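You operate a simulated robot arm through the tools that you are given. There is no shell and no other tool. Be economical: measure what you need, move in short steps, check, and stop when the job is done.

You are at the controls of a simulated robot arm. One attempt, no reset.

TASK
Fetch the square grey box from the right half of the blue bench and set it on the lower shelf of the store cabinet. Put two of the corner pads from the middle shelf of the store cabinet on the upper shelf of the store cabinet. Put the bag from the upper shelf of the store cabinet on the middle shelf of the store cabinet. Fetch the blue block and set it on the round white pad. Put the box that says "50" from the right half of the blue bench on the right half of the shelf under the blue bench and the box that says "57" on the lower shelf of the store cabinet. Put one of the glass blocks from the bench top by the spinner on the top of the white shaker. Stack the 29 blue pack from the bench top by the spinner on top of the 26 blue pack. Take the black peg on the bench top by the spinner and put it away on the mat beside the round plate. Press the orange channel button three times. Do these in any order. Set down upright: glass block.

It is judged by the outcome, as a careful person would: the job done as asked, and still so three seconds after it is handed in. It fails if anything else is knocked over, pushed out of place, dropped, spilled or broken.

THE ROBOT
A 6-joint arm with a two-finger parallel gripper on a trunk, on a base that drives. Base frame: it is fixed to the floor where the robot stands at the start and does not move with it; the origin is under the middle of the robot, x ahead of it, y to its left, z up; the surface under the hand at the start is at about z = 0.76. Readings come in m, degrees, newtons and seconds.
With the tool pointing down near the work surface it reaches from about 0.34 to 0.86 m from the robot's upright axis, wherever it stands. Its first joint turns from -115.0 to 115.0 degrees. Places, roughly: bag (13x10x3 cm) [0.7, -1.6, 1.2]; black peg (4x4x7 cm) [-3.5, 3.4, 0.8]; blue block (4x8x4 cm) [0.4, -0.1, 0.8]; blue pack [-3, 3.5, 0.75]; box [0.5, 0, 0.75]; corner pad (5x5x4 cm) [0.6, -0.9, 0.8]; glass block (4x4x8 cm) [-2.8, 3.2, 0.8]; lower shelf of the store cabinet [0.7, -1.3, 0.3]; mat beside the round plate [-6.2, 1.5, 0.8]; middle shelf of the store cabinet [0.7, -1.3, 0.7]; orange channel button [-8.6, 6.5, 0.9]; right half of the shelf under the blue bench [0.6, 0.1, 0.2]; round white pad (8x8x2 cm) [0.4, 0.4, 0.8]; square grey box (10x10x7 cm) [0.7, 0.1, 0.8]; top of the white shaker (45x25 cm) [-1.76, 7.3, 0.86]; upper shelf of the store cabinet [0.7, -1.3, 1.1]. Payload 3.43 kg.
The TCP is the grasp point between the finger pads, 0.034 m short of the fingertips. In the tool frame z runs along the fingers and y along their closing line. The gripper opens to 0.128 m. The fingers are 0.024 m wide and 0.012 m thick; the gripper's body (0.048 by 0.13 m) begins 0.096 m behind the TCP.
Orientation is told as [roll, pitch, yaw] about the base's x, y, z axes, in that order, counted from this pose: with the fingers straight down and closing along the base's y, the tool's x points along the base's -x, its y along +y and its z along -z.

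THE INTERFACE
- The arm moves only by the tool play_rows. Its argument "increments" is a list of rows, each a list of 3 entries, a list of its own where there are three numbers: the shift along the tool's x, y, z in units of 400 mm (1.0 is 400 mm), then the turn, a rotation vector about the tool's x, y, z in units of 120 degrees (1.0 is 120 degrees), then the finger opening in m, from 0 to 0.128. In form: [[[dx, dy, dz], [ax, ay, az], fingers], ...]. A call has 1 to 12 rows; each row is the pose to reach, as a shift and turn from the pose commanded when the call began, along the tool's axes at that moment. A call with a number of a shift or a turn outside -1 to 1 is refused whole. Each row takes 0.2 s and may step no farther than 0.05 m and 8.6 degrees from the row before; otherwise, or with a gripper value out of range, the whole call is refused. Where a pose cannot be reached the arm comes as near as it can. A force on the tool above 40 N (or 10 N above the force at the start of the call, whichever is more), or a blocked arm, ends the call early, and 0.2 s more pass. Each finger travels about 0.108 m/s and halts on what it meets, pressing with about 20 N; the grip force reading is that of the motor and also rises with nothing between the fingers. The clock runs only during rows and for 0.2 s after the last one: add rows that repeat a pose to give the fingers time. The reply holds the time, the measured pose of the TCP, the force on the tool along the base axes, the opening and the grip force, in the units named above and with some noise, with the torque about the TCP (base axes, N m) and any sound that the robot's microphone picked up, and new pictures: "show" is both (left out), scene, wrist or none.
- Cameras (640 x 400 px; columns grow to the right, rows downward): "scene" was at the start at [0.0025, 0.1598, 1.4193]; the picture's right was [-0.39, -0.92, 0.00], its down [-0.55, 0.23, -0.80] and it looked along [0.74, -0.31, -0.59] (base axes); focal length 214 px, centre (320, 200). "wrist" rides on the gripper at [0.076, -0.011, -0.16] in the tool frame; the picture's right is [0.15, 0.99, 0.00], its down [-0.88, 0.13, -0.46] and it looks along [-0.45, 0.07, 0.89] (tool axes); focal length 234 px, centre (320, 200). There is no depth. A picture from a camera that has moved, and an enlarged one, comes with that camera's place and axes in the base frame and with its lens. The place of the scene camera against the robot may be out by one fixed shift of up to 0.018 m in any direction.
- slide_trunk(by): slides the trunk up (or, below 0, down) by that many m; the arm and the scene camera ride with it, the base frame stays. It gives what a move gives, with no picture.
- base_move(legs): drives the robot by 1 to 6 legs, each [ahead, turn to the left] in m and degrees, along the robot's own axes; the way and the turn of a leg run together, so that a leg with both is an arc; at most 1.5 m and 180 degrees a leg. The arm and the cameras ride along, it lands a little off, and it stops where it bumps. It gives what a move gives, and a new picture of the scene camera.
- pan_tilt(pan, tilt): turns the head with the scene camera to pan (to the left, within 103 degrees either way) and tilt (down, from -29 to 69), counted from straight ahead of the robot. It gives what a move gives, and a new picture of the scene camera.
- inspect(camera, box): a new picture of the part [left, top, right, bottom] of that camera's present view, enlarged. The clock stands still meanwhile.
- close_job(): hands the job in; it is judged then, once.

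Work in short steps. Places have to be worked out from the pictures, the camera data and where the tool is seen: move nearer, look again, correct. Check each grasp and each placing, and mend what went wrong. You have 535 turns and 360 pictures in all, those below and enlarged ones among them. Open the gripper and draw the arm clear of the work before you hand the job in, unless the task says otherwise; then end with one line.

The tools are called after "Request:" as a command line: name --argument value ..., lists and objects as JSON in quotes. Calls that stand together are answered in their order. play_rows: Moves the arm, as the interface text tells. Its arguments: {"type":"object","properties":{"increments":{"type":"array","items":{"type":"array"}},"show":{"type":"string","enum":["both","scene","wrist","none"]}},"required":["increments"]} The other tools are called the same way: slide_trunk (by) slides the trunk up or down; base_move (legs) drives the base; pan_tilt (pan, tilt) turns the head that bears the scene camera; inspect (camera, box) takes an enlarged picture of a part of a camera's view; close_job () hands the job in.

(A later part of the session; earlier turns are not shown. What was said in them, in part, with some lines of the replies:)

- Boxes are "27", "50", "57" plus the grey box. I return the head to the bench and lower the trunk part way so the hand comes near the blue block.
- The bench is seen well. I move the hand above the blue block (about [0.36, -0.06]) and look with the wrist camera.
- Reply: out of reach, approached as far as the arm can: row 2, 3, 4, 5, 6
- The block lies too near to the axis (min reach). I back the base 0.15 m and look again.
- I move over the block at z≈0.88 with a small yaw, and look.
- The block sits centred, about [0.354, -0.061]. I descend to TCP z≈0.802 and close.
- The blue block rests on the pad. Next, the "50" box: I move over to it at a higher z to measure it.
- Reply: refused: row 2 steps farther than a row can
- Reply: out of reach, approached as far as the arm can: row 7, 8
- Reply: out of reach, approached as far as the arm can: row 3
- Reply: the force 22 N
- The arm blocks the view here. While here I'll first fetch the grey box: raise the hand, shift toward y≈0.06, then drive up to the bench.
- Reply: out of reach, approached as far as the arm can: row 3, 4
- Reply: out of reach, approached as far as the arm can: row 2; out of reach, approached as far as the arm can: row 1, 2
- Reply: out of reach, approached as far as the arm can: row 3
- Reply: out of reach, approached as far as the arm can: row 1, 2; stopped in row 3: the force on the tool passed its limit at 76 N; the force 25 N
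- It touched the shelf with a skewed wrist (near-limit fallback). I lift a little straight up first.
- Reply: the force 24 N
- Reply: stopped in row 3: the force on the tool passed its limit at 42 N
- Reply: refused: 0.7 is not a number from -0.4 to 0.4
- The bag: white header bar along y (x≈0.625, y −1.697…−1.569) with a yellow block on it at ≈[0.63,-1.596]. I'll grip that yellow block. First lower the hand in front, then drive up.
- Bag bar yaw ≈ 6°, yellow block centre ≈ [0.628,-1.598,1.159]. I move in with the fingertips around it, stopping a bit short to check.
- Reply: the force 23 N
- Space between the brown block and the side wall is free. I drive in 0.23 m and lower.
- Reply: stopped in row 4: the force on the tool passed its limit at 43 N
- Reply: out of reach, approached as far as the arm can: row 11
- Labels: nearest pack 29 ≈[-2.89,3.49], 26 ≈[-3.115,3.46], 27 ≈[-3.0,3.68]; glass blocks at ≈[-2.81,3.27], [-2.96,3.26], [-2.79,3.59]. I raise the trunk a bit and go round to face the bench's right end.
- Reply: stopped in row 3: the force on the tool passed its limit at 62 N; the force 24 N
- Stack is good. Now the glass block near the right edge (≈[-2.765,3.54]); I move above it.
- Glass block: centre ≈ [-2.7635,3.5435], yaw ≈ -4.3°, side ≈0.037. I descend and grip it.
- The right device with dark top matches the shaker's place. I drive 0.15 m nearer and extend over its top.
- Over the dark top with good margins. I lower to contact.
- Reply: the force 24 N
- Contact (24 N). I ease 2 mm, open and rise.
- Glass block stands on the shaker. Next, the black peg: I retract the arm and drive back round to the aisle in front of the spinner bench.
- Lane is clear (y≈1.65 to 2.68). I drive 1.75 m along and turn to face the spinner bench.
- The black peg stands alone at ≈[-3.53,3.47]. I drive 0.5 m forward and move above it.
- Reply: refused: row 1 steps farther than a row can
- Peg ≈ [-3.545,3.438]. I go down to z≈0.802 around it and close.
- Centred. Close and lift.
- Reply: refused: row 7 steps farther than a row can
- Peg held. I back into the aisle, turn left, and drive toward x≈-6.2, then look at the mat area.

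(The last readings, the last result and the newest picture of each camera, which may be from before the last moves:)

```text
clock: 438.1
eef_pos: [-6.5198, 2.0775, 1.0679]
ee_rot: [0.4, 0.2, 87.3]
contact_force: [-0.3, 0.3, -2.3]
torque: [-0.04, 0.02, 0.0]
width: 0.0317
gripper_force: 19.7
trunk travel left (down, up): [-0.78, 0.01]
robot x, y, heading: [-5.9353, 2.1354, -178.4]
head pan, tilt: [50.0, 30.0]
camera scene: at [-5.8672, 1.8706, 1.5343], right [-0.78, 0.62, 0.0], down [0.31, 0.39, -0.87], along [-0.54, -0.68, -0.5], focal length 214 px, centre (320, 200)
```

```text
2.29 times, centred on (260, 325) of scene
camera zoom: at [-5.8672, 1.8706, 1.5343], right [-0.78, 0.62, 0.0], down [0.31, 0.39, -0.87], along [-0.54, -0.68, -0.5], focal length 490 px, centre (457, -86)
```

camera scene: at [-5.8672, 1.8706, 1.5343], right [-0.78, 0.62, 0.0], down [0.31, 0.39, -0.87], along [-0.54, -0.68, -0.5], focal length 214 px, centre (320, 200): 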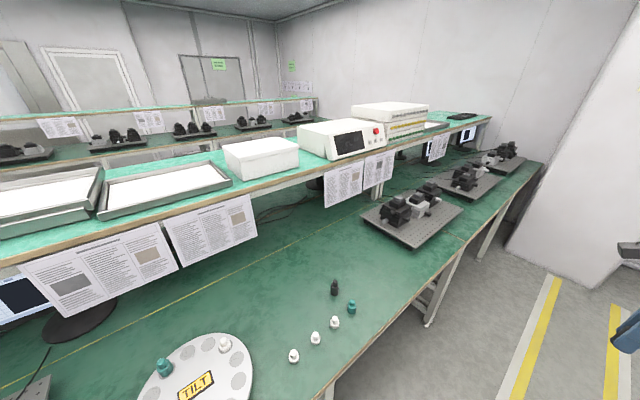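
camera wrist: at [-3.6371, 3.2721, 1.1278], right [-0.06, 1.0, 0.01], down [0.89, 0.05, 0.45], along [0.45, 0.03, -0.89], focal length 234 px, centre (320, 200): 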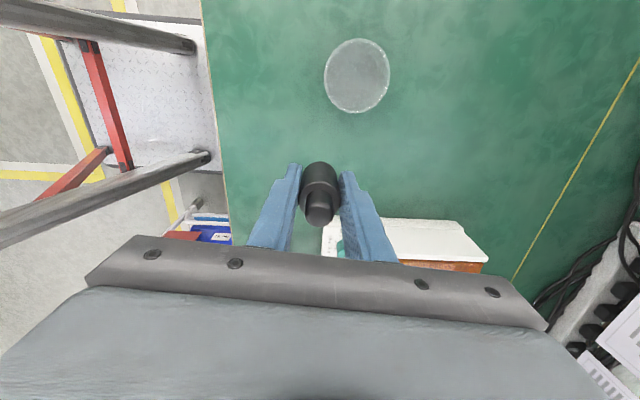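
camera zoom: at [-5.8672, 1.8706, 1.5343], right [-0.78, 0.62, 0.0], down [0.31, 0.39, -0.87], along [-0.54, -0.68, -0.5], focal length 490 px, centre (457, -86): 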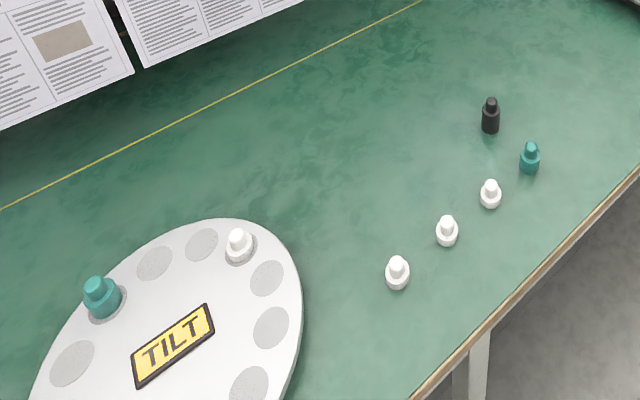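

The round "TILT" plate is at x≳-5.9; pegs stand on the green mat in a grid (black one at ≈[-6.267,1.463], row y≈1.56). I'll set the peg near [-6.15,1.45], on the mat between. Drive 0.25 m on and turn to face the bench.

Request:
base_move --legs '[[0.25, 0], [0, 88.4]]'

Request:
pan_tilt --pan 10 --tilt 45

Request:
play_rows --increments '[[[0, 0, 0], [0, 0, 0], 0.01]]' --show "wrist"

```text
clock: 443.7
eef_pos: [-6.1392, 1.5384, 1.0678]
ee_rot: [0.4, 0.3, 175.8]
contact_force: [-0.7, 0.2, -3.2]
torque: [0.01, -0.01, 0.0]
width: 0.0319
gripper_force: 20.0
trunk travel left (down, up): [-0.78, 0.01]
robot x, y, heading: [-6.1802, 2.1282, -89.9]
head pan, tilt: [50.0, 30.0]
camera scene: at [-5.9131, 2.1795, 1.5343], right [-0.64, -0.77, 0.0], down [-0.38, 0.32, -0.87], along [0.66, -0.55, -0.5], focal length 214 px, centre (320, 200)
```

scene: 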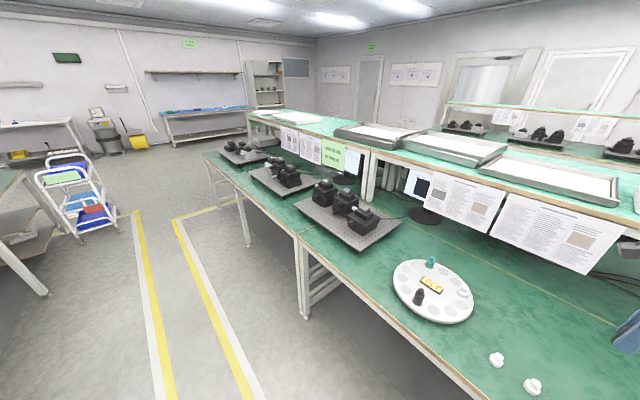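

```text
clock: 444.8
eef_pos: [-6.1396, 1.5385, 1.0684]
ee_rot: [0.2, 0.3, 175.7]
contact_force: [0.8, 0.2, -2.9]
torque: [0.01, -0.02, 0.02]
width: 0.0317
gripper_force: 20.2
trunk travel left (down, up): [-0.78, 0.01]
robot x, y, heading: [-6.182, 2.1241, -89.9]
head pan, tilt: [10.0, 45.0]
camera scene: at [-5.9681, 2.1574, 1.5117], right [-0.98, -0.18, 0.0], down [-0.13, 0.7, -0.71], along [0.13, -0.7, -0.71], focal length 214 px, centre (320, 200)
```

scene: 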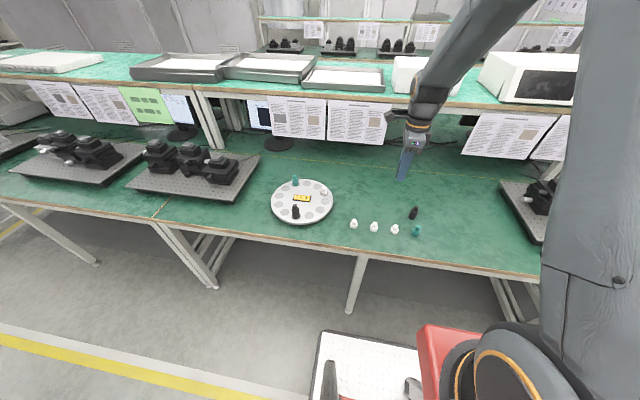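

```text
clock: 445.2
eef_pos: [-6.1403, 1.5382, 1.0678]
ee_rot: [0.3, 0.2, 175.7]
contact_force: [-0.8, 0.8, -3.0]
torque: [0.01, -0.04, -0.01]
width: 0.0317
gripper_force: 19.9
trunk travel left (down, up): [-0.78, 0.01]
robot x, y, heading: [-6.1809, 2.1294, -89.9]
head pan, tilt: [10.0, 45.0]
camera wrist: at [-6.0644, 1.5442, 1.2281], right [0.07, -1.0, 0.01], down [-0.89, -0.06, 0.45], along [-0.45, -0.04, -0.89], focal length 234 px, centre (320, 200)
```

wrist: 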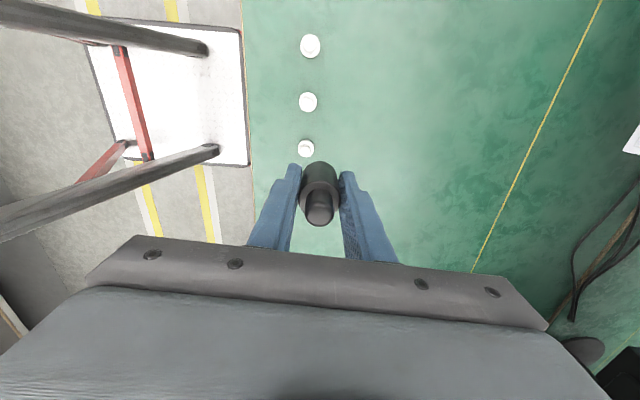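

I lower the trunk 0.1, move 9 cm further in, and lower the peg to just above the mat.

Request:
slide_trunk --by -0.12

Request:
play_rows --increments '[[[0.01, 0.1, 0], [0, 0, 0], 0.01], [[0.0165, 0.2195, 0], [0, 0, 0], 0.01], [[0.0165, 0.2195, 0.1], [0, 0, 0], 0.01], [[0.0165, 0.2195, 0.2], [0, 0, 0], 0.01], [[0.0165, 0.2195, 0.27], [0, 0, 0], 0.01]]' --show "both"

```text
clock: 446.7
eef_pos: [-6.1407, 1.5373, 0.9484]
ee_rot: [0.3, 0.3, 175.8]
contact_force: [0.7, 0.5, -3.9]
torque: [-0.02, -0.02, 0.02]
width: 0.0317
gripper_force: 19.8
trunk travel left (down, up): [-0.66, 0.13]
robot x, y, heading: [-6.182, 2.1289, -89.7]
head pan, tilt: [10.0, 45.0]
```

```text
clock: 447.9
eef_pos: [-6.1385, 1.4499, 0.8403]
ee_rot: [0.4, 0.3, 175.8]
contact_force: [0.8, -0.1, -2.7]
torque: [-0.01, 0.01, 0.0]
width: 0.0319
gripper_force: 20.4
trunk travel left (down, up): [-0.66, 0.13]
robot x, y, heading: [-6.1799, 2.125, -89.8]
head pan, tilt: [10.0, 45.0]
camera scene: at [-5.9681, 2.1243, 1.3917], right [-0.98, -0.18, 0.0], down [-0.12, 0.7, -0.71], along [0.12, -0.7, -0.71], focal length 214 px, centre (320, 200)
camera wrist: at [-6.0635, 1.4559, 1.0006], right [0.07, -1.0, 0.01], down [-0.89, -0.06, 0.45], along [-0.45, -0.04, -0.89], focal length 234 px, centre (320, 200)
```

scene: 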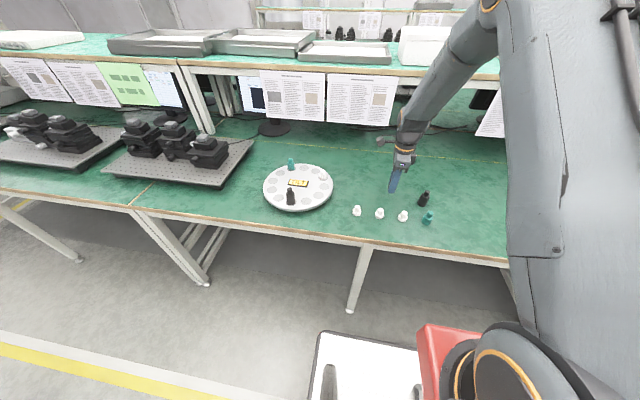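
wrist: 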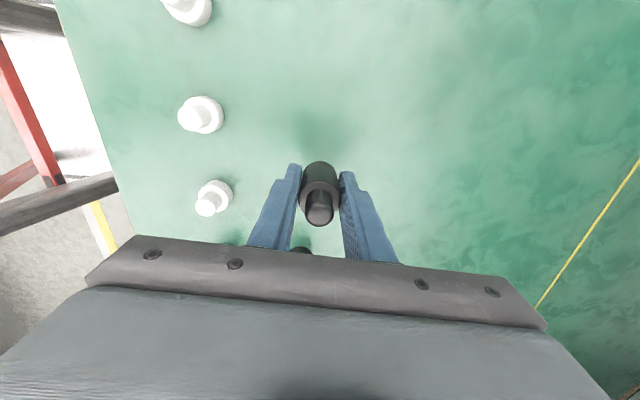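

Free spot. I lower until contact.

Request:
play_rows --increments '[[[0, 0, 0.05], [0, 0, 0], 0.01], [[0, 0, 0.08], [0, 0, 0], 0.01], [[0, 0, 0.09], [0, 0, 0], 0.01], [[0, 0, 0.097], [0, 0, 0], 0.01], [[0, 0, 0.104], [0, 0, 0], 0.01]]' --show "none"

```text
clock: 449.1
eef_pos: [-6.1386, 1.4489, 0.8012]
ee_rot: [0.5, 0.3, 175.8]
contact_force: [0.2, 3.4, 16.9]
torque: [0.43, 0.01, -0.06]
width: 0.032
gripper_force: 20.0
trunk travel left (down, up): [-0.66, 0.13]
robot x, y, heading: [-6.1842, 2.1292, -89.5]
head pan, tilt: [10.0, 45.0]
```

Contact. I open gently, rise, and look.

Request:
play_rows --increments '[[[0, 0, -0.003], [0, 0, 0], 0.01], [[0, 0, -0.003], [0, 0, 0], 0.055], [[0, 0, -0.003], [0, 0, 0], 0.06], [[0, 0, -0.1], [0, 0, 0], 0.06], [[0, 0, -0.22], [0, 0, 0], 0.06], [[0, 0, -0.34], [0, 0, 0], 0.06], [[0, 0, -0.46], [0, 0, 0], 0.06]]' --show "both"

```text
clock: 450.7
eef_pos: [-6.1394, 1.451, 0.9828]
ee_rot: [0.2, 0.3, 175.7]
contact_force: [-0.7, -0.5, -0.5]
torque: [0.02, 0.0, 0.03]
width: 0.0601
gripper_force: 0.1
trunk travel left (down, up): [-0.66, 0.13]
robot x, y, heading: [-6.1826, 2.1291, -89.7]
head pan, tilt: [10.0, 45.0]
camera scene: at [-5.9681, 2.1238, 1.3917], right [-0.98, -0.18, 0.0], down [-0.12, 0.7, -0.71], along [0.12, -0.7, -0.71], focal length 214 px, centre (320, 200)
camera wrist: at [-6.0646, 1.456, 1.1435], right [0.07, -1.0, 0.01], down [-0.89, -0.06, 0.45], along [-0.45, -0.04, -0.89], focal length 234 px, centre (320, 200)
```

scene: 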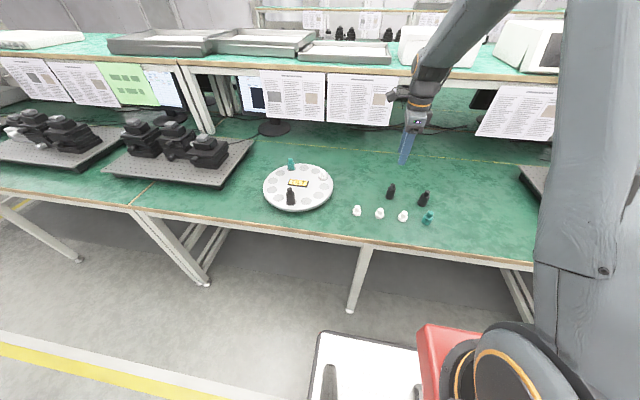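
wrist: 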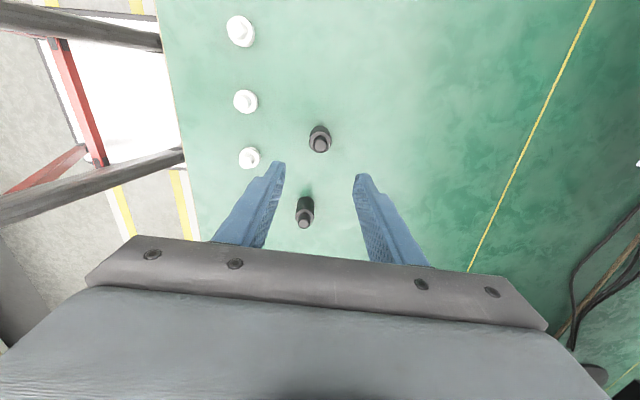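

Peg stands on the mat. I retract the arm, raise the trunk, turn to face -x and look along the aisle for a route to the orange button (-8.6, 6.5).

Request:
play_rows --increments '[[[0, -0.1, -0.08], [0, 0, 0], 0.03], [[0, -0.2, -0.14], [0, 0, 0], 0.0], [[0, -0.3, -0.14], [0, 0, 0], 0.0], [[0, -0.37, -0.14], [0, 0, 0], 0.0]]' --show "none"

Request:
base_move --legs '[[0, -90]]'

Request:
pan_tilt --pan -10 --tilt 10

```text
refused: row 1 steps farther than a row can; nothing moved
```

```text
clock: 454.9
eef_pos: [-6.8592, 2.0913, 0.9826]
ee_rot: [0.3, 0.4, 85.4]
contact_force: [-0.2, 0.7, 0.3]
torque: [0.02, 0.0, -0.01]
width: 0.06
gripper_force: 0.1
trunk travel left (down, up): [-0.66, 0.13]
robot x, y, heading: [-6.1789, 2.1295, 179.5]
head pan, tilt: [10.0, 45.0]
camera scene: at [-6.1808, 1.9168, 1.3917], right [-0.17, 0.99, 0.0], down [0.7, 0.12, -0.71], along [-0.7, -0.12, -0.71], focal length 214 px, centre (320, 200)
```

scene: 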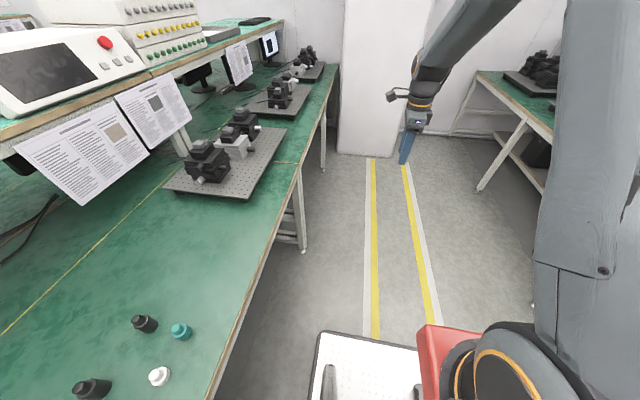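

```text
clock: 455.9
eef_pos: [-6.8583, 2.0905, 0.9837]
ee_rot: [0.3, 0.3, 85.5]
contact_force: [-0.1, 0.5, -0.1]
torque: [-0.02, -0.02, 0.01]
width: 0.0601
gripper_force: 0.1
trunk travel left (down, up): [-0.66, 0.13]
robot x, y, heading: [-6.185, 2.1271, 179.8]
head pan, tilt: [-10.0, 10.0]
camera scene: at [-6.1921, 1.9471, 1.4466], right [0.18, 0.98, 0.0], down [0.17, -0.03, -0.98], along [-0.97, 0.18, -0.17], focal length 214 px, centre (320, 200)
```

scene: 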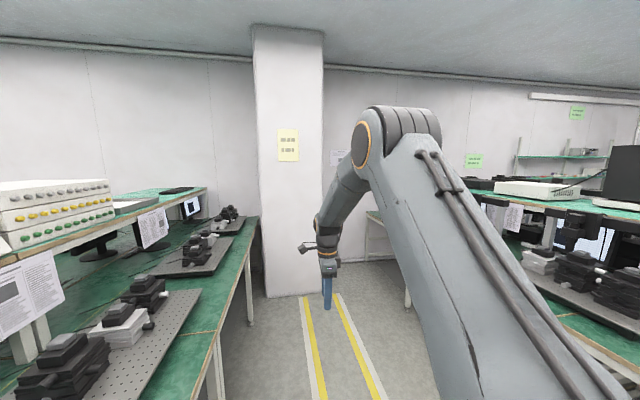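

The west end looks tight, so I take the known route: reverse east along the aisle, then north.

Request:
base_move --legs '[[-1.5, 0], [-1.5, 0], [-1.4, 0]]'

```text
clock: 476.9
eef_pos: [-2.4842, 2.0248, 0.9831]
ee_rot: [0.2, 0.4, 85.5]
contact_force: [-0.6, -0.9, -0.6]
torque: [0.01, 0.02, 0.0]
width: 0.0602
gripper_force: 0.0
trunk travel left (down, up): [-0.66, 0.13]
robot x, y, heading: [-1.802, 2.0638, 179.7]
head pan, tilt: [-10.0, 10.0]
camera scene: at [-1.8167, 1.8821, 1.4466], right [0.18, 0.98, 0.0], down [0.17, -0.03, -0.98], along [-0.97, 0.17, -0.17], focal length 214 px, centre (320, 200)
```

scene: 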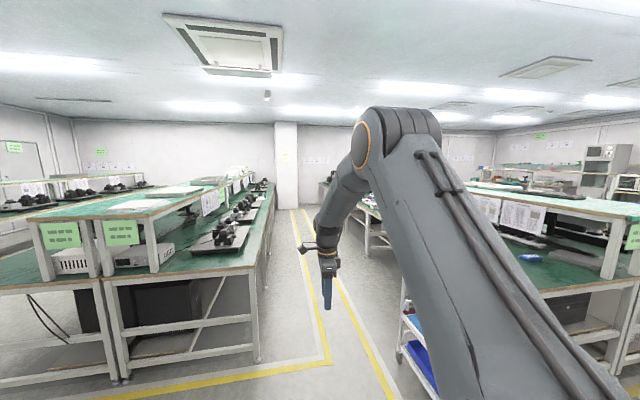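

Request:
base_move --legs '[[-0.2, 0], [0, -90], [1.4, 0], [1.3, 0], [1.25, 0], [0, 90]]'

Request:
pan_tilt --pan 0 --tilt 20

```text
clock: 504.7
eef_pos: [-2.285, 5.977, 0.9833]
ee_rot: [0.3, 0.3, 85.2]
contact_force: [0.4, 0.0, 0.0]
torque: [0.0, -0.01, 0.03]
width: 0.06
gripper_force: 0.1
trunk travel left (down, up): [-0.66, 0.13]
robot x, y, heading: [-1.6042, 6.0154, 179.6]
head pan, tilt: [-10.0, 10.0]
camera scene: at [-1.6176, 5.8331, 1.4466], right [0.18, 0.98, 0.0], down [0.17, -0.03, -0.98], along [-0.97, 0.18, -0.17], focal length 214 px, centre (320, 200)
```

scene: 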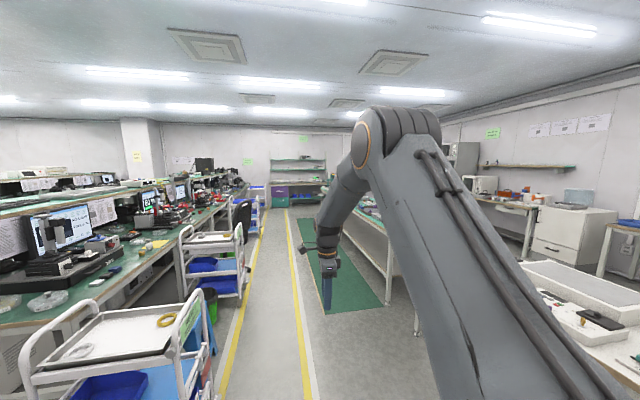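

```text
clock: 505.4
eef_pos: [-2.2842, 5.9783, 0.9827]
ee_rot: [0.3, 0.3, 85.4]
contact_force: [-0.2, 0.6, -0.7]
torque: [-0.01, -0.02, 0.01]
width: 0.0598
gripper_force: 0.1
trunk travel left (down, up): [-0.66, 0.13]
robot x, y, heading: [-1.6048, 6.0149, 179.5]
head pan, tilt: [0.0, 20.0]
camera scene: at [-1.6192, 5.817, 1.4304], right [0.01, 1.0, 0.0], down [0.34, 0.0, -0.94], along [-0.94, 0.01, -0.34], focal length 214 px, centre (320, 200)
```

scene: 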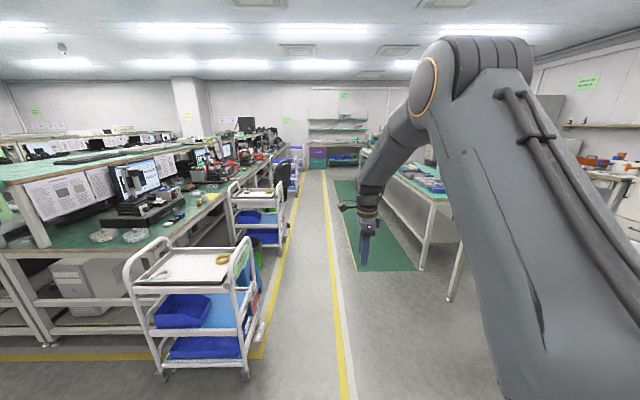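

Lane is clear; the button should be on the shelf unit at the far end. I drive 5 m west.

Request:
base_move --legs '[[0, -0.8], [1.5, 0], [1.5, 0], [1.5, 0], [0.5, 0]]'

Request:
pan_tilt --pan -10 --tilt 20

```text
clock: 529.9
eef_pos: [-7.3027, 6.0763, 0.9831]
ee_rot: [0.3, 0.3, 84.3]
contact_force: [0.3, 0.1, 0.2]
torque: [0.03, 0.02, -0.03]
width: 0.0597
gripper_force: 0.1
trunk travel left (down, up): [-0.66, 0.13]
robot x, y, heading: [-6.6192, 6.1014, 178.6]
head pan, tilt: [0.0, 20.0]
camera scene: at [-6.6398, 5.906, 1.4304], right [0.02, 1.0, 0.0], down [0.34, -0.01, -0.94], along [-0.94, 0.02, -0.34], focal length 214 px, centre (320, 200)
```

scene: 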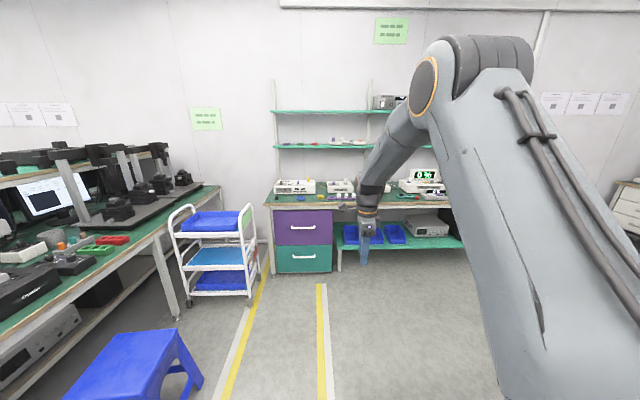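

```text
clock: 530.6
eef_pos: [-7.3031, 6.0766, 0.9827]
ee_rot: [0.3, 0.3, 84.4]
contact_force: [0.7, 0.7, -0.4]
torque: [0.01, -0.01, -0.02]
width: 0.06
gripper_force: 0.0
trunk travel left (down, up): [-0.66, 0.13]
robot x, y, heading: [-6.6224, 6.0989, 178.4]
head pan, tilt: [-10.0, 20.0]
camera scene: at [-6.6381, 5.9221, 1.4303], right [0.19, 0.98, 0.0], down [0.34, -0.07, -0.94], along [-0.92, 0.18, -0.34], focal length 214 px, centre (320, 200)
```

scene: 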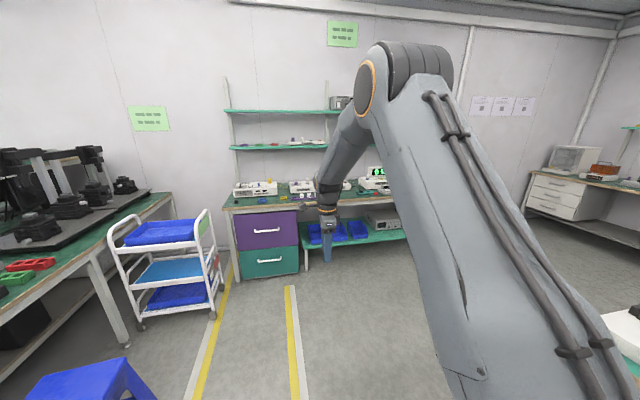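

Request:
inspect --camera "scene" --box '[220, 130, 420, 250]'

```text
3.20 times, centred on (320, 190) of scene
camera zoom: at [-6.6381, 5.9221, 1.4303], right [0.19, 0.98, 0.0], down [0.34, -0.07, -0.94], along [-0.92, 0.18, -0.34], focal length 686 px, centre (320, 232)
```

zoom: 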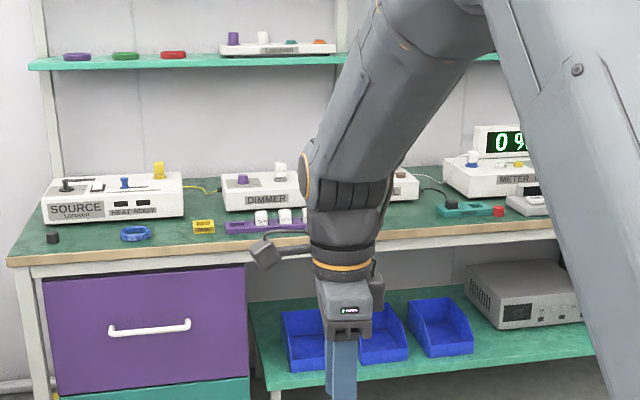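

The device near the button is hidden behind the arm. I move over to y≈6.4 and face it.

Request:
base_move --legs '[[0, -22], [0.75, 0], [0, 23.5]]'

Request:
pan_tilt --pan 0 --tilt 25

Request:
play_rows --increments '[[[0, 0, -0.08], [0, 0, 0], 0.03], [[0, 0, -0.12], [0, 0, 0], 0.0]]' --show "wrist"

```text
clock: 537.0
eef_pos: [-7.9934, 6.3642, 0.9842]
ee_rot: [0.3, 0.3, 85.3]
contact_force: [-0.9, -0.1, 0.3]
torque: [0.04, 0.0, 0.0]
width: 0.0599
gripper_force: 0.1
trunk travel left (down, up): [-0.66, 0.13]
robot x, y, heading: [-7.3171, 6.3998, 179.7]
head pan, tilt: [-10.0, 20.0]
camera scene: at [-7.3266, 6.2213, 1.4304], right [0.18, 0.98, 0.0], down [0.34, -0.06, -0.94], along [-0.92, 0.17, -0.34], focal length 214 px, centre (320, 200)
```

scene: 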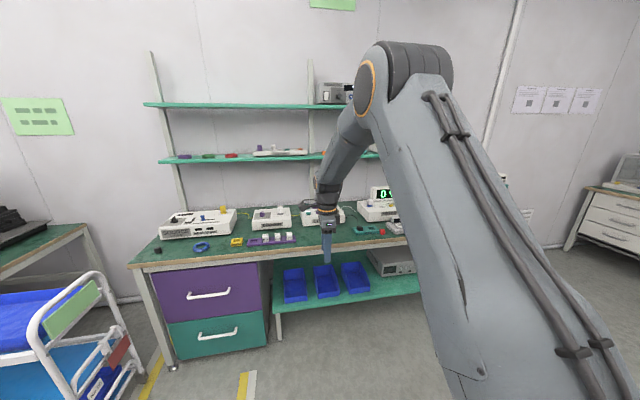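

```text
clock: 537.8
eef_pos: [-7.9934, 6.3642, 0.9824]
ee_rot: [0.3, 0.3, 85.4]
contact_force: [1.5, 0.1, -0.4]
torque: [-0.01, 0.0, -0.01]
width: 0.06
gripper_force: 0.0
trunk travel left (down, up): [-0.66, 0.13]
robot x, y, heading: [-7.3144, 6.3967, 179.5]
head pan, tilt: [0.0, 25.0]
camera scene: at [-7.3271, 6.2051, 1.4223], right [0.01, 1.0, 0.0], down [0.42, 0.0, -0.91], along [-0.91, 0.0, -0.42], focal length 214 px, centre (320, 200)
```

scene: 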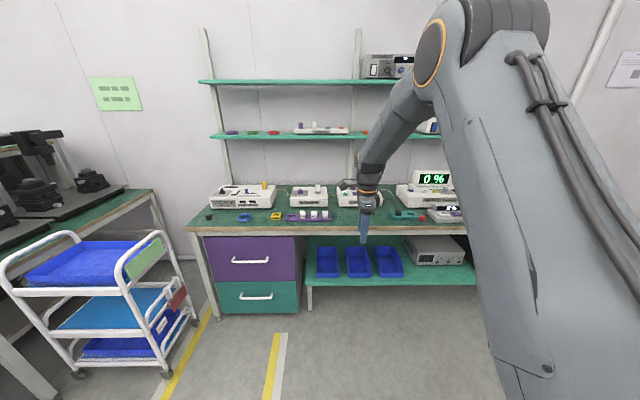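

```text
clock: 538.4
eef_pos: [-7.9923, 6.3642, 1.0315]
ee_rot: [0.3, 0.3, 85.4]
contact_force: [-0.1, 0.0, -0.8]
torque: [0.02, 0.01, 0.01]
width: 0.0001
gripper_force: 20.2
trunk travel left (down, up): [-0.66, 0.13]
robot x, y, heading: [-7.3128, 6.4008, 179.7]
head pan, tilt: [0.0, 25.0]
camera wrist: at [-7.9869, 6.2885, 1.1916], right [-1.0, -0.07, 0.01], down [-0.06, 0.89, 0.45], along [-0.04, 0.45, -0.89], focal length 234 px, centre (320, 200)
```

wrist: 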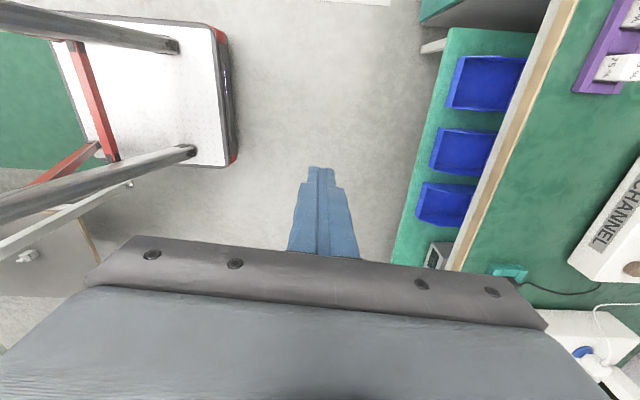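

Request:
inspect --camera "scene" --box '[270, 160, 470, 240]'

```text
3.20 times, centred on (370, 200) of scene
camera zoom: at [-7.3273, 6.2051, 1.4223], right [0.0, 1.0, 0.0], down [0.42, 0.0, -0.91], along [-0.91, 0.0, -0.42], focal length 686 px, centre (160, 200)
```

zoom: 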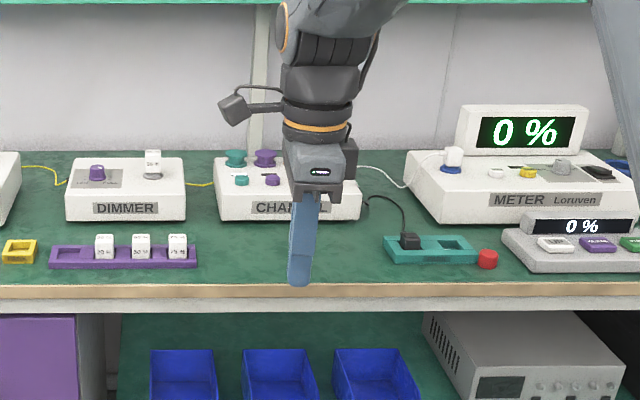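

The CHANNEL box is behind the hand. I move the hand aside toward -y to see it.

Request:
play_rows --increments '[[[0.1, 0, 0], [0, 0, 0], 0.0], [[0.2, 0, 0], [0, 0, 0], 0.0], [[0.3, 0, 0], [0, 0, 0], 0.0], [[0.4, 0, 0], [0, 0, 0], 0.0], [[0.5, 0, 0], [0, 0, 0], 0.0]]' --show "none"

Request:
inspect --camera "scene" --box '[310, 165, 430, 235]'

```text
clock: 539.5
eef_pos: [-8.0089, 6.1643, 1.0332]
ee_rot: [0.4, 0.3, 85.4]
contact_force: [-0.1, -0.5, 0.6]
torque: [-0.02, 0.03, 0.01]
width: 0.0
gripper_force: 20.1
trunk travel left (down, up): [-0.66, 0.13]
robot x, y, heading: [-7.3175, 6.4027, 180.0]
head pan, tilt: [0.0, 25.0]
```

```text
5.33 times, centred on (370, 200) of scene
camera zoom: at [-7.327, 6.2055, 1.4223], right [0.0, 1.0, 0.0], down [0.42, 0.0, -0.91], along [-0.91, 0.0, -0.42], focal length 1144 px, centre (53, 200)
```

zoom: 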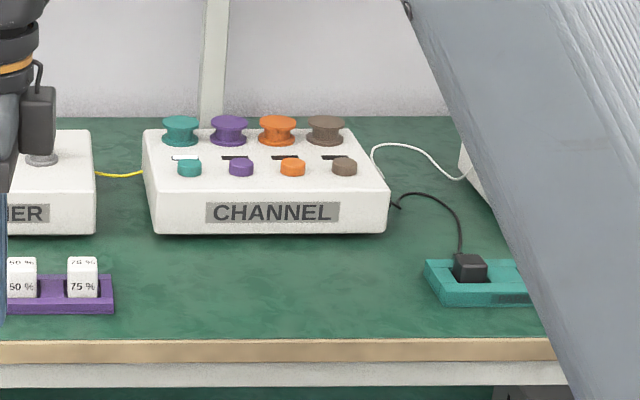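

CHANNEL box: four small buttons in front (teal, purple, orange, brown) with knobs behind. The small orange one is the button, ≈[-8.60,6.50,0.88]. I drive 0.5 m nearer with the hand aside.

Request:
base_move --legs '[[0.45, 0]]'

Request:
play_rows --increments '[[[0, 0, 0], [0, 0, 0], 0.0]]' --show "wrist"

```text
clock: 542.3
eef_pos: [-8.461, 6.1631, 1.0336]
ee_rot: [0.4, 0.3, 85.6]
contact_force: [0.2, -0.1, 0.4]
torque: [0.01, 0.03, 0.0]
width: 0.0001
gripper_force: 19.9
trunk travel left (down, up): [-0.66, 0.13]
robot x, y, heading: [-7.7657, 6.4034, -179.7]
head pan, tilt: [0.0, 25.0]
camera scene: at [-7.779, 6.2059, 1.4223], right [0.0, 1.0, 0.0], down [0.42, 0.0, -0.91], along [-0.91, 0.0, -0.42], focal length 214 px, centre (320, 200)
```

scene: 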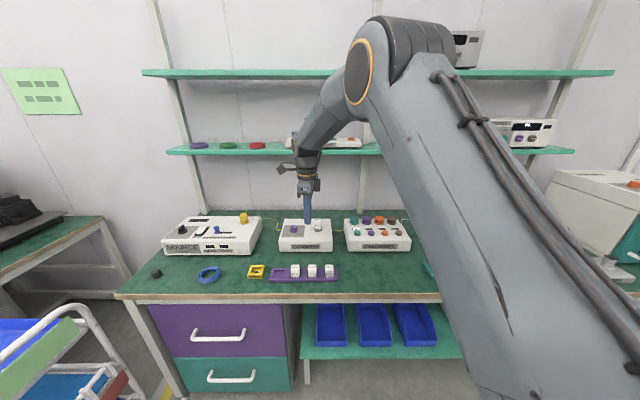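

```text
clock: 542.7
eef_pos: [-8.4601, 6.162, 1.033]
ee_rot: [0.2, 0.3, 85.7]
contact_force: [-0.4, 0.0, 0.7]
torque: [-0.02, -0.04, -0.01]
width: 0.0
gripper_force: 19.6
trunk travel left (down, up): [-0.66, 0.13]
robot x, y, heading: [-7.77, 6.4005, -179.8]
head pan, tilt: [0.0, 25.0]
camera wrist: at [-8.4546, 6.0868, 1.1929], right [-1.0, -0.07, 0.01], down [-0.06, 0.89, 0.45], along [-0.04, 0.45, -0.89], focal length 234 px, centre (320, 200)
```

wrist: 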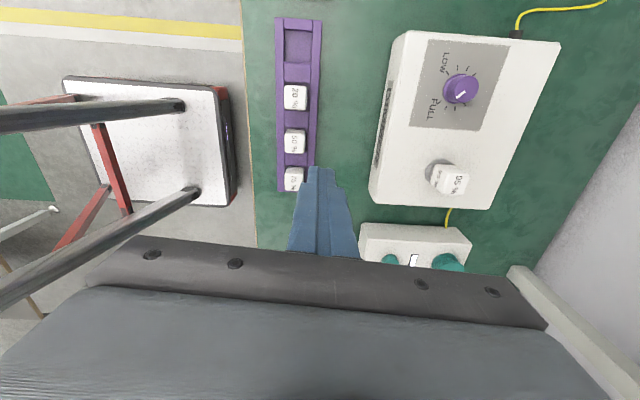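

Shelves are far behind; vertical pressing is fine. I move the hand along to see the CHANNEL box with the wrist camera.

Request:
play_rows --increments '[[[-0.1, 0, 0], [0, 0, 0], 0.0], [[-0.2, 0, 0], [0, 0, 0], 0.0], [[-0.3, 0, 0], [0, 0, 0], 0.0], [[-0.4, 0.02, 0], [0, 0, 0], 0.0], [[-0.5, 0.06, 0], [0, 0, 0], 0.0], [[-0.6, 0.12, 0], [0, 0, 0], 0.0], [[-0.66, 0.2, 0], [0, 0, 0], 0.0]]' --show "both"

```text
clock: 544.3
eef_pos: [-8.5212, 6.4304, 1.0321]
ee_rot: [0.3, 0.3, 85.7]
contact_force: [0.1, 0.0, 0.8]
torque: [0.04, 0.05, 0.01]
width: 0.0
gripper_force: 19.6
trunk travel left (down, up): [-0.66, 0.13]
robot x, y, heading: [-7.7699, 6.4004, -179.9]
head pan, tilt: [0.0, 25.0]
camera scene: at [-7.7786, 6.2057, 1.4222], right [0.0, 1.0, 0.0], down [0.42, 0.0, -0.91], along [-0.91, 0.0, -0.42], focal length 214 px, centre (320, 200)
camera wrist: at [-8.515, 6.3553, 1.1922], right [-1.0, -0.07, 0.01], down [-0.06, 0.89, 0.45], along [-0.04, 0.45, -0.89], focal length 234 px, centre (320, 200)
```

scene: 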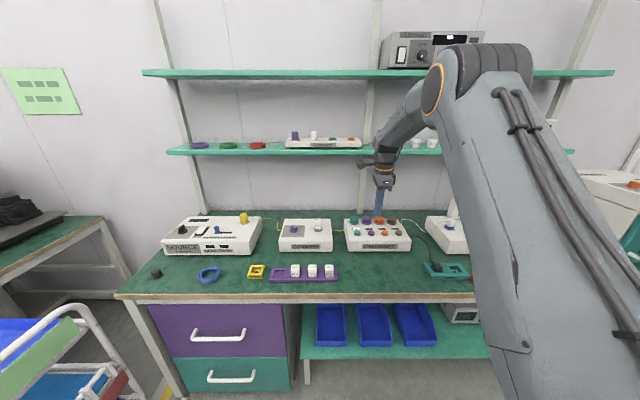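
wrist: 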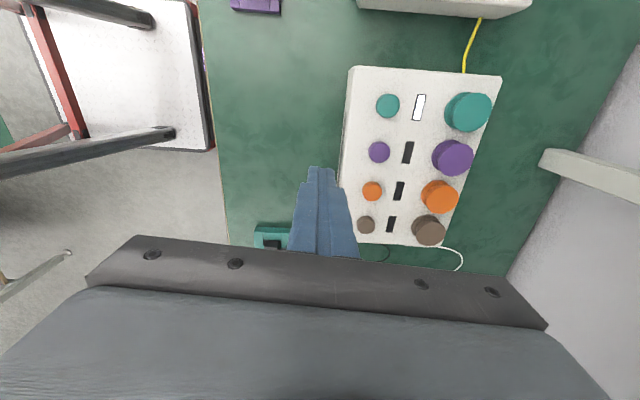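

Request:
inspect --camera "wrist" --box '[330, 60, 510, 255]'

Request:
inspect --camera "scene" --box '[335, 200, 425, 260]'

```text
2.05 times, centred on (420, 158) of wrist
camera zoom: at [-8.515, 6.3553, 1.1922], right [-1.0, -0.07, 0.01], down [-0.06, 0.89, 0.45], along [-0.04, 0.45, -0.89], focal length 480 px, centre (115, 287)
```

zoom: 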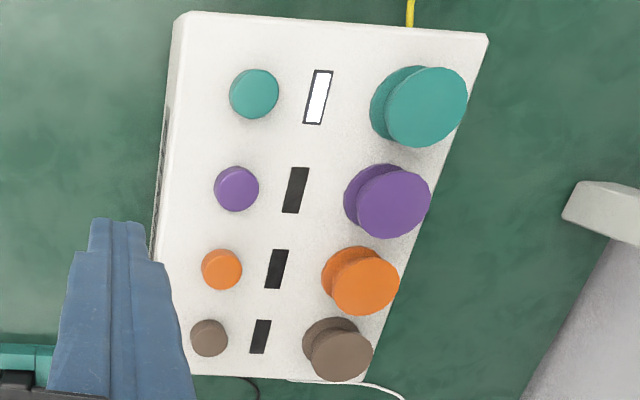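

```text
6.67 times, centred on (380, 230) of scene
camera zoom: at [-7.7786, 6.2057, 1.4222], right [0.0, 1.0, 0.0], down [0.42, 0.0, -0.91], along [-0.91, 0.0, -0.42], focal length 1430 px, centre (-80, 0)
```

zoom: 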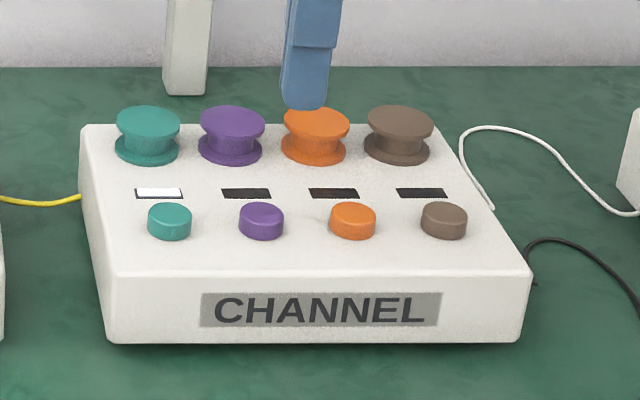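

Orange button top ≈ [-8.604, 6.494, 0.88]. I move the closed fingertips above it and come down to ~2.5 cm above.

Request:
play_rows --increments '[[[-0.05, 0.08, 0], [0, 0, 0], 0.0], [[-0.1, 0.16, 0], [0, 0, 0], 0.0], [[-0.1415, 0.219, 0.05], [0, 0, 0], 0.0], [[-0.1415, 0.219, 0.14], [0, 0, 0], 0.0], [[-0.1415, 0.219, 0.225], [0, 0, 0], 0.0]]' --show "both"

```text
clock: 545.5
eef_pos: [-8.606, 6.4945, 0.9429]
ee_rot: [0.5, 0.3, 85.7]
contact_force: [0.7, 1.0, 1.2]
torque: [0.01, 0.04, 0.02]
width: 0.0
gripper_force: 19.7
trunk travel left (down, up): [-0.66, 0.13]
robot x, y, heading: [-7.7656, 6.4043, -180.0]
head pan, tilt: [0.0, 25.0]
camera scene: at [-7.7788, 6.206, 1.4223], right [0.0, 1.0, 0.0], down [0.42, 0.0, -0.91], along [-0.91, 0.0, -0.42], focal length 214 px, centre (320, 200)
camera wrist: at [-8.5985, 6.4181, 1.1035], right [-1.0, -0.07, 0.01], down [-0.06, 0.89, 0.45], along [-0.04, 0.45, -0.89], focal length 234 px, centre (320, 200)
```

scene: 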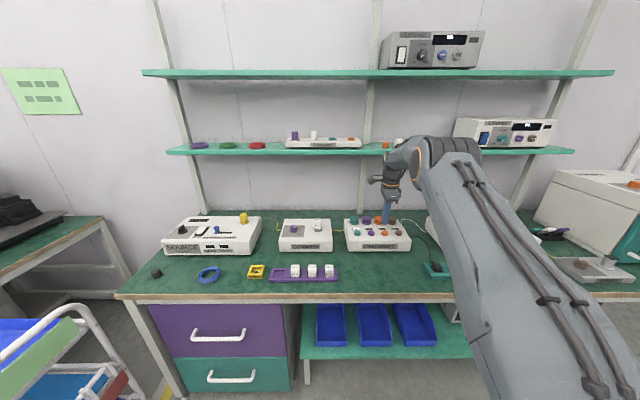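
wrist: 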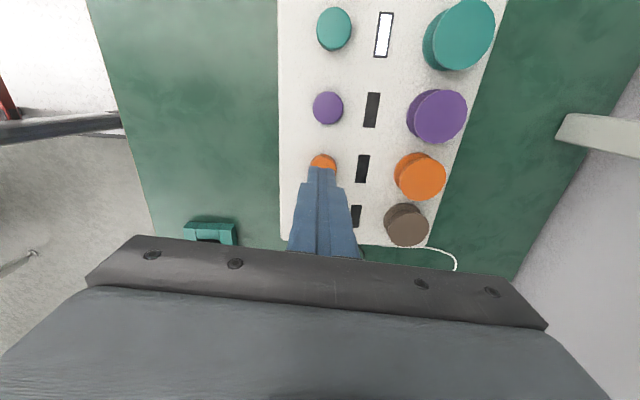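

Fingertips are right above the orange button. I lower close, then press in small steps watching the force.

Request:
play_rows --increments '[[[0, 0, 0.03], [0, 0, 0], 0.0], [[0, 0, 0.045], [0, 0, 0], 0.0], [[0, 0, 0.052], [0, 0, 0], 0.0]]' --show "none"

```text
clock: 546.3
eef_pos: [-8.6039, 6.4943, 0.921]
ee_rot: [0.3, 0.4, 85.7]
contact_force: [-0.2, 0.2, 0.0]
torque: [0.01, 0.04, 0.02]
width: 0.0
gripper_force: 20.1
trunk travel left (down, up): [-0.66, 0.13]
robot x, y, heading: [-7.77, 6.4011, -180.1]
head pan, tilt: [0.0, 25.0]
```

Request:
play_rows --increments '[[[0, 0, 0.005], [0, 0, 0], 0.0], [[0, 0, 0.01], [0, 0, 0], 0.0], [[0, 0, 0.015], [0, 0, 0], 0.0]]' --show "none"

```text
clock: 547.1
eef_pos: [-8.6027, 6.4951, 0.9148]
ee_rot: [0.4, 0.3, 85.7]
contact_force: [0.2, -0.3, 0.1]
torque: [0.02, -0.02, -0.01]
width: 0.0001
gripper_force: 20.2
trunk travel left (down, up): [-0.66, 0.13]
robot x, y, heading: [-7.7697, 6.4029, -179.9]
head pan, tilt: [0.0, 25.0]
```

Request:
play_rows --increments '[[[0, 0, 0.005], [0, 0, 0], 0.0], [[0, 0, 0.01], [0, 0, 0], 0.0]]' --show "none"

```text
clock: 547.7
eef_pos: [-8.6039, 6.4942, 0.9107]
ee_rot: [0.3, 0.2, 85.7]
contact_force: [-0.9, 0.5, -0.2]
torque: [0.0, 0.0, 0.0]
width: 0.0
gripper_force: 19.9
trunk travel left (down, up): [-0.66, 0.13]
robot x, y, heading: [-7.7674, 6.4006, -180.0]
head pan, tilt: [0.0, 25.0]
```

Request:
play_rows --increments '[[[0, 0, 0.005], [0, 0, 0], 0.0], [[0, 0, 0.01], [0, 0, 0], 0.0]]' --show "none"

Request:
inspect --camera "scene" --box '[335, 195, 425, 255]'

```text
clock: 548.3
eef_pos: [-8.6032, 6.4948, 0.9065]
ee_rot: [0.3, 0.3, 85.7]
contact_force: [1.1, -0.3, -0.3]
torque: [0.01, -0.01, -0.05]
width: 0.0
gripper_force: 20.1
trunk travel left (down, up): [-0.66, 0.13]
robot x, y, heading: [-7.7689, 6.4047, -180.1]
head pan, tilt: [0.0, 25.0]
```

```text
6.67 times, centred on (380, 225) of scene
camera zoom: at [-7.7791, 6.206, 1.4223], right [0.0, 1.0, 0.0], down [0.42, 0.0, -0.91], along [-0.91, 0.0, -0.42], focal length 1430 px, centre (-80, 33)
```

zoom: 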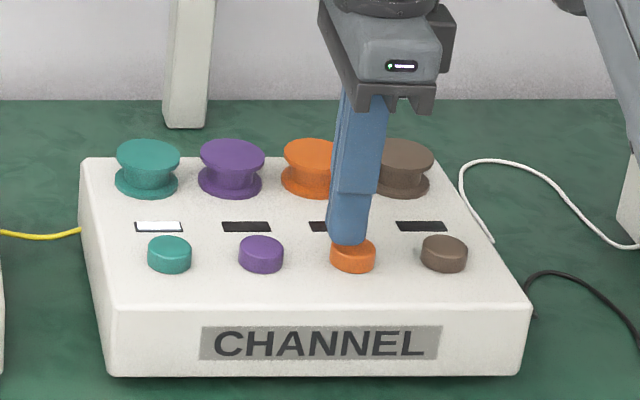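

Very near. I continue down in 1.5 mm steps.

Request:
play_rows --increments '[[[0, 0.003, 0.004], [0, 0, 0], 0.0], [[0, 0.003, 0.008], [0, 0, 0], 0.0]]' --show "none"

```text
clock: 548.9
eef_pos: [-8.6054, 6.4945, 0.9042]
ee_rot: [0.4, 0.4, 85.8]
contact_force: [0.1, 0.6, -0.2]
torque: [-0.03, 0.03, -0.01]
width: 0.0
gripper_force: 20.9
trunk travel left (down, up): [-0.66, 0.13]
robot x, y, heading: [-7.7688, 6.4025, -180.1]
head pan, tilt: [0.0, 25.0]
```

Request:
play_rows --increments '[[[0, -0.003, 0.004], [0, 0, 0], 0.0], [[0, -0.003, 0.008], [0, 0, 0], 0.0]]' --show "none"

```text
clock: 549.5
eef_pos: [-8.6034, 6.4944, 0.8998]
ee_rot: [0.2, 0.3, 85.7]
contact_force: [-0.2, 0.7, -0.7]
torque: [0.02, -0.05, -0.01]
width: 0.0
gripper_force: 19.6
trunk travel left (down, up): [-0.66, 0.13]
robot x, y, heading: [-7.7672, 6.3978, -179.9]
head pan, tilt: [0.0, 25.0]
```

Request:
play_rows --increments '[[[0, 0, 0.004], [0, 0, 0], 0.0], [[0, 0, 0.008], [0, 0, 0], 0.0]]' --show "none"

Request:
inspect --camera "scene" --box '[360, 215, 400, 245]'

```text
clock: 550.1
eef_pos: [-8.6052, 6.4937, 0.8976]
ee_rot: [0.3, 0.4, 85.6]
contact_force: [0.1, 0.9, -0.4]
torque: [0.03, -0.01, -0.02]
width: 0.0
gripper_force: 19.8
trunk travel left (down, up): [-0.66, 0.13]
robot x, y, heading: [-7.7688, 6.4011, -180.1]
head pan, tilt: [0.0, 25.0]
```

```text
13.33 times, centred on (380, 230) of scene
camera zoom: at [-7.7791, 6.206, 1.4223], right [0.0, 1.0, 0.0], down [0.42, 0.0, -0.91], along [-0.91, 0.0, -0.42], focal length 2860 px, centre (-480, -200)
```

zoom: 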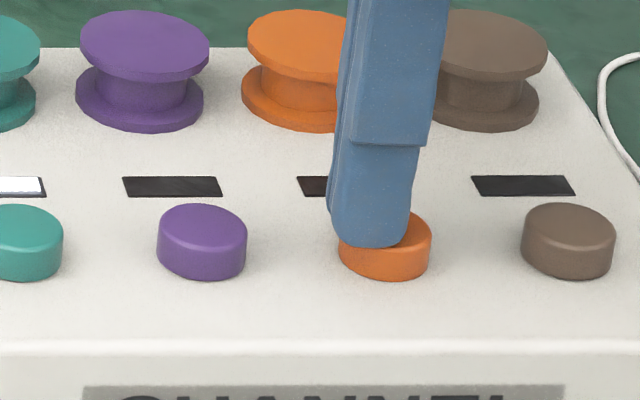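

Fingertip is ~4 mm off in y; I shift +4 mm and continue to press slowly.

Request:
play_rows --increments '[[[-0.01, 0.004, 0], [0, 0, 0], 0.0], [[-0.01, 0.004, 0.004], [0, 0, 0], 0.0], [[-0.01, 0.004, 0.008], [0, 0, 0], 0.0]]' --show "none"

```text
clock: 550.9
eef_pos: [-8.6057, 6.4999, 0.8944]
ee_rot: [0.4, 0.2, 85.5]
contact_force: [-0.1, 0.6, 1.7]
torque: [0.03, 0.01, 0.01]
width: 0.0002
gripper_force: 20.3
trunk travel left (down, up): [-0.66, 0.13]
robot x, y, heading: [-7.7672, 6.4023, -180.1]
head pan, tilt: [0.0, 25.0]
heard: click
```

A click was heard: first press. I rise 1.2 cm to let it release.

Request:
play_rows --increments '[[[0, 0, -0.015], [0, 0, 0], 0.0], [[0, 0, -0.03], [0, 0, 0], 0.0], [[0, 0, -0.03], [0, 0, 0], 0.0]]' --show "none"

Request:
inspect --camera "scene" --box '[335, 195, 425, 255]'

```text
clock: 551.7
eef_pos: [-8.6057, 6.4991, 0.9065]
ee_rot: [0.3, 0.3, 85.7]
contact_force: [0.5, 0.0, 1.0]
torque: [-0.04, 0.0, 0.0]
width: 0.0001
gripper_force: 19.5
trunk travel left (down, up): [-0.66, 0.13]
robot x, y, heading: [-7.7669, 6.4032, -180.1]
head pan, tilt: [0.0, 25.0]
```

```text
6.67 times, centred on (380, 225) of scene
camera zoom: at [-7.7791, 6.206, 1.4223], right [0.0, 1.0, 0.0], down [0.42, 0.0, -0.91], along [-0.91, 0.0, -0.42], focal length 1430 px, centre (-80, 33)
```

zoom: 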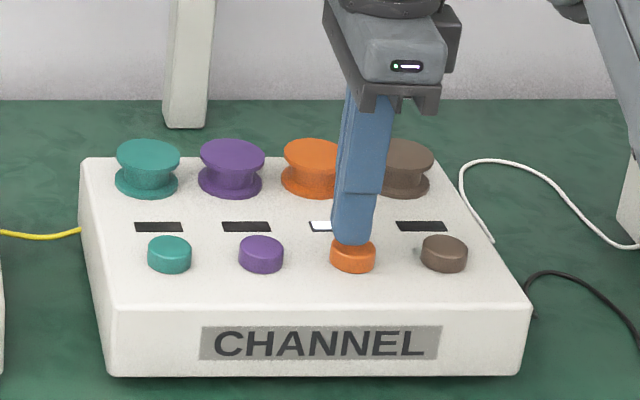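

The orange indicator lit: press one counted. Second press now: down to the same depth and back up.

Request:
play_rows --increments '[[[0, 0, 0.015], [0, 0, 0], 0.0], [[0, 0, 0.026], [0, 0, 0], 0.0], [[0, 0, 0.03], [0, 0, 0], 0.0], [[0, 0, 0.032], [0, 0, 0], 0.0], [[0, 0, 0.015], [0, 0, 0], 0.0], [[0, 0, 0], [0, 0, 0], 0.0]]' --show "none"

```text
clock: 553.1
eef_pos: [-8.6066, 6.4986, 0.906]
ee_rot: [0.3, 0.3, 85.7]
contact_force: [-0.2, -0.5, 0.1]
torque: [-0.02, 0.03, -0.02]
width: 0.0
gripper_force: 19.7
trunk travel left (down, up): [-0.66, 0.13]
robot x, y, heading: [-7.7674, 6.4002, -180.2]
head pan, tilt: [0.0, 25.0]
heard: click
```

One click heard: second press. Third press the same way.

Request:
play_rows --increments '[[[0, 0, 0.015], [0, 0, 0], 0.0], [[0, 0, 0.026], [0, 0, 0], 0.0], [[0, 0, 0.03], [0, 0, 0], 0.0], [[0, 0, 0.032], [0, 0, 0], 0.0], [[0, 0, 0.015], [0, 0, 0], 0.0], [[0, 0, 0], [0, 0, 0], 0.0], [[0, 0, -0.05], [0, 0, 0], 0.0], [[0, 0, -0.15], [0, 0, 0], 0.0]]' --show "none"

Request:
inspect --camera "scene" --box '[335, 195, 425, 255]'

```text
clock: 554.9
eef_pos: [-8.6052, 6.4981, 0.9653]
ee_rot: [0.3, 0.3, 85.7]
contact_force: [-0.3, -0.9, -0.5]
torque: [-0.03, -0.08, 0.01]
width: 0.0001
gripper_force: 20.0
trunk travel left (down, up): [-0.66, 0.13]
robot x, y, heading: [-7.7688, 6.4045, -179.9]
head pan, tilt: [0.0, 25.0]
heard: click
```

```text
6.67 times, centred on (380, 225) of scene
camera zoom: at [-7.7795, 6.2061, 1.4223], right [0.0, 1.0, 0.0], down [0.42, 0.0, -0.91], along [-0.91, 0.0, -0.42], focal length 1430 px, centre (-80, 33)
```

zoom: 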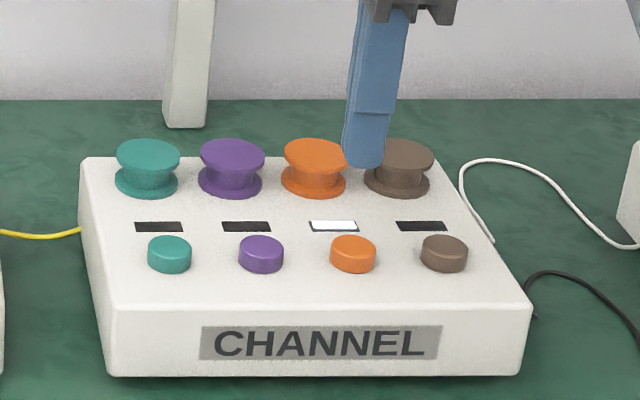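

Three clicks, orange indicator lit. I raise the hand, open the gripper and back the robot clear.

Request:
play_rows --increments '[[[0, 0, -0.1], [0, 0, 0], 0.0], [[0, 0, -0.2], [0, 0, 0], 0.0]]' --show "none"

Request:
base_move --legs '[[-0.7, 0]]'

Request:
play_rows --increments '[[[0, 0, 0], [0, 0, 0], 0.05], [[0, 0, 0], [0, 0, 0], 0.1], [[0, 0, 0], [0, 0, 0], 0.1]]' --show "none"

```text
clock: 555.5
eef_pos: [-8.6047, 6.4978, 1.0472]
ee_rot: [0.4, 0.2, 85.7]
contact_force: [-0.2, 0.7, -0.7]
torque: [0.02, -0.02, 0.01]
width: 0.0
gripper_force: 19.6
trunk travel left (down, up): [-0.66, 0.13]
robot x, y, heading: [-7.7637, 6.4017, -179.9]
head pan, tilt: [0.0, 25.0]
```

```text
clock: 559.3
eef_pos: [-7.909, 6.5032, 1.046]
ee_rot: [0.3, 0.3, 85.1]
contact_force: [-0.6, 0.7, -0.2]
torque: [0.01, 0.02, 0.01]
width: 0.0003
gripper_force: 19.9
trunk travel left (down, up): [-0.66, 0.13]
robot x, y, heading: [-7.0735, 6.4006, 179.4]
head pan, tilt: [0.0, 25.0]
camera scene: at [-7.0864, 6.2031, 1.4223], right [0.01, 1.0, 0.0], down [0.42, 0.0, -0.91], along [-0.91, 0.01, -0.42], focal length 214 px, centre (320, 200)
```

scene: 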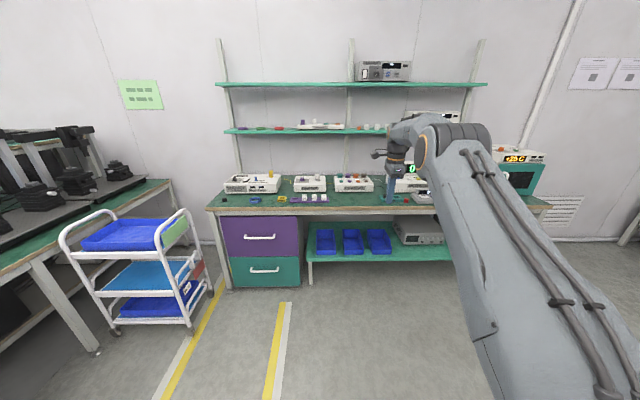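

```text
clock: 560.1
eef_pos: [-7.9091, 6.5036, 1.0476]
ee_rot: [0.3, 0.2, 85.1]
contact_force: [1.1, -0.2, 0.4]
torque: [0.0, 0.0, -0.01]
width: 0.1
gripper_force: 0.1
trunk travel left (down, up): [-0.66, 0.13]
robot x, y, heading: [-7.0718, 6.3978, 179.4]
head pan, tilt: [0.0, 25.0]
```

Everything asked for has been done and checked, the gripper is open and the arm is clear. I hand the job in.

Request:
close_job

```text
The job is handed in.
```

I did all the listed tasks and handed the job in, with the gripper open and the arm drawn clear. The one judgement call is the black peg: I saw no separately outlined mat, so I stood it on the green bench surface next to the round plate, near the position given for the mat.
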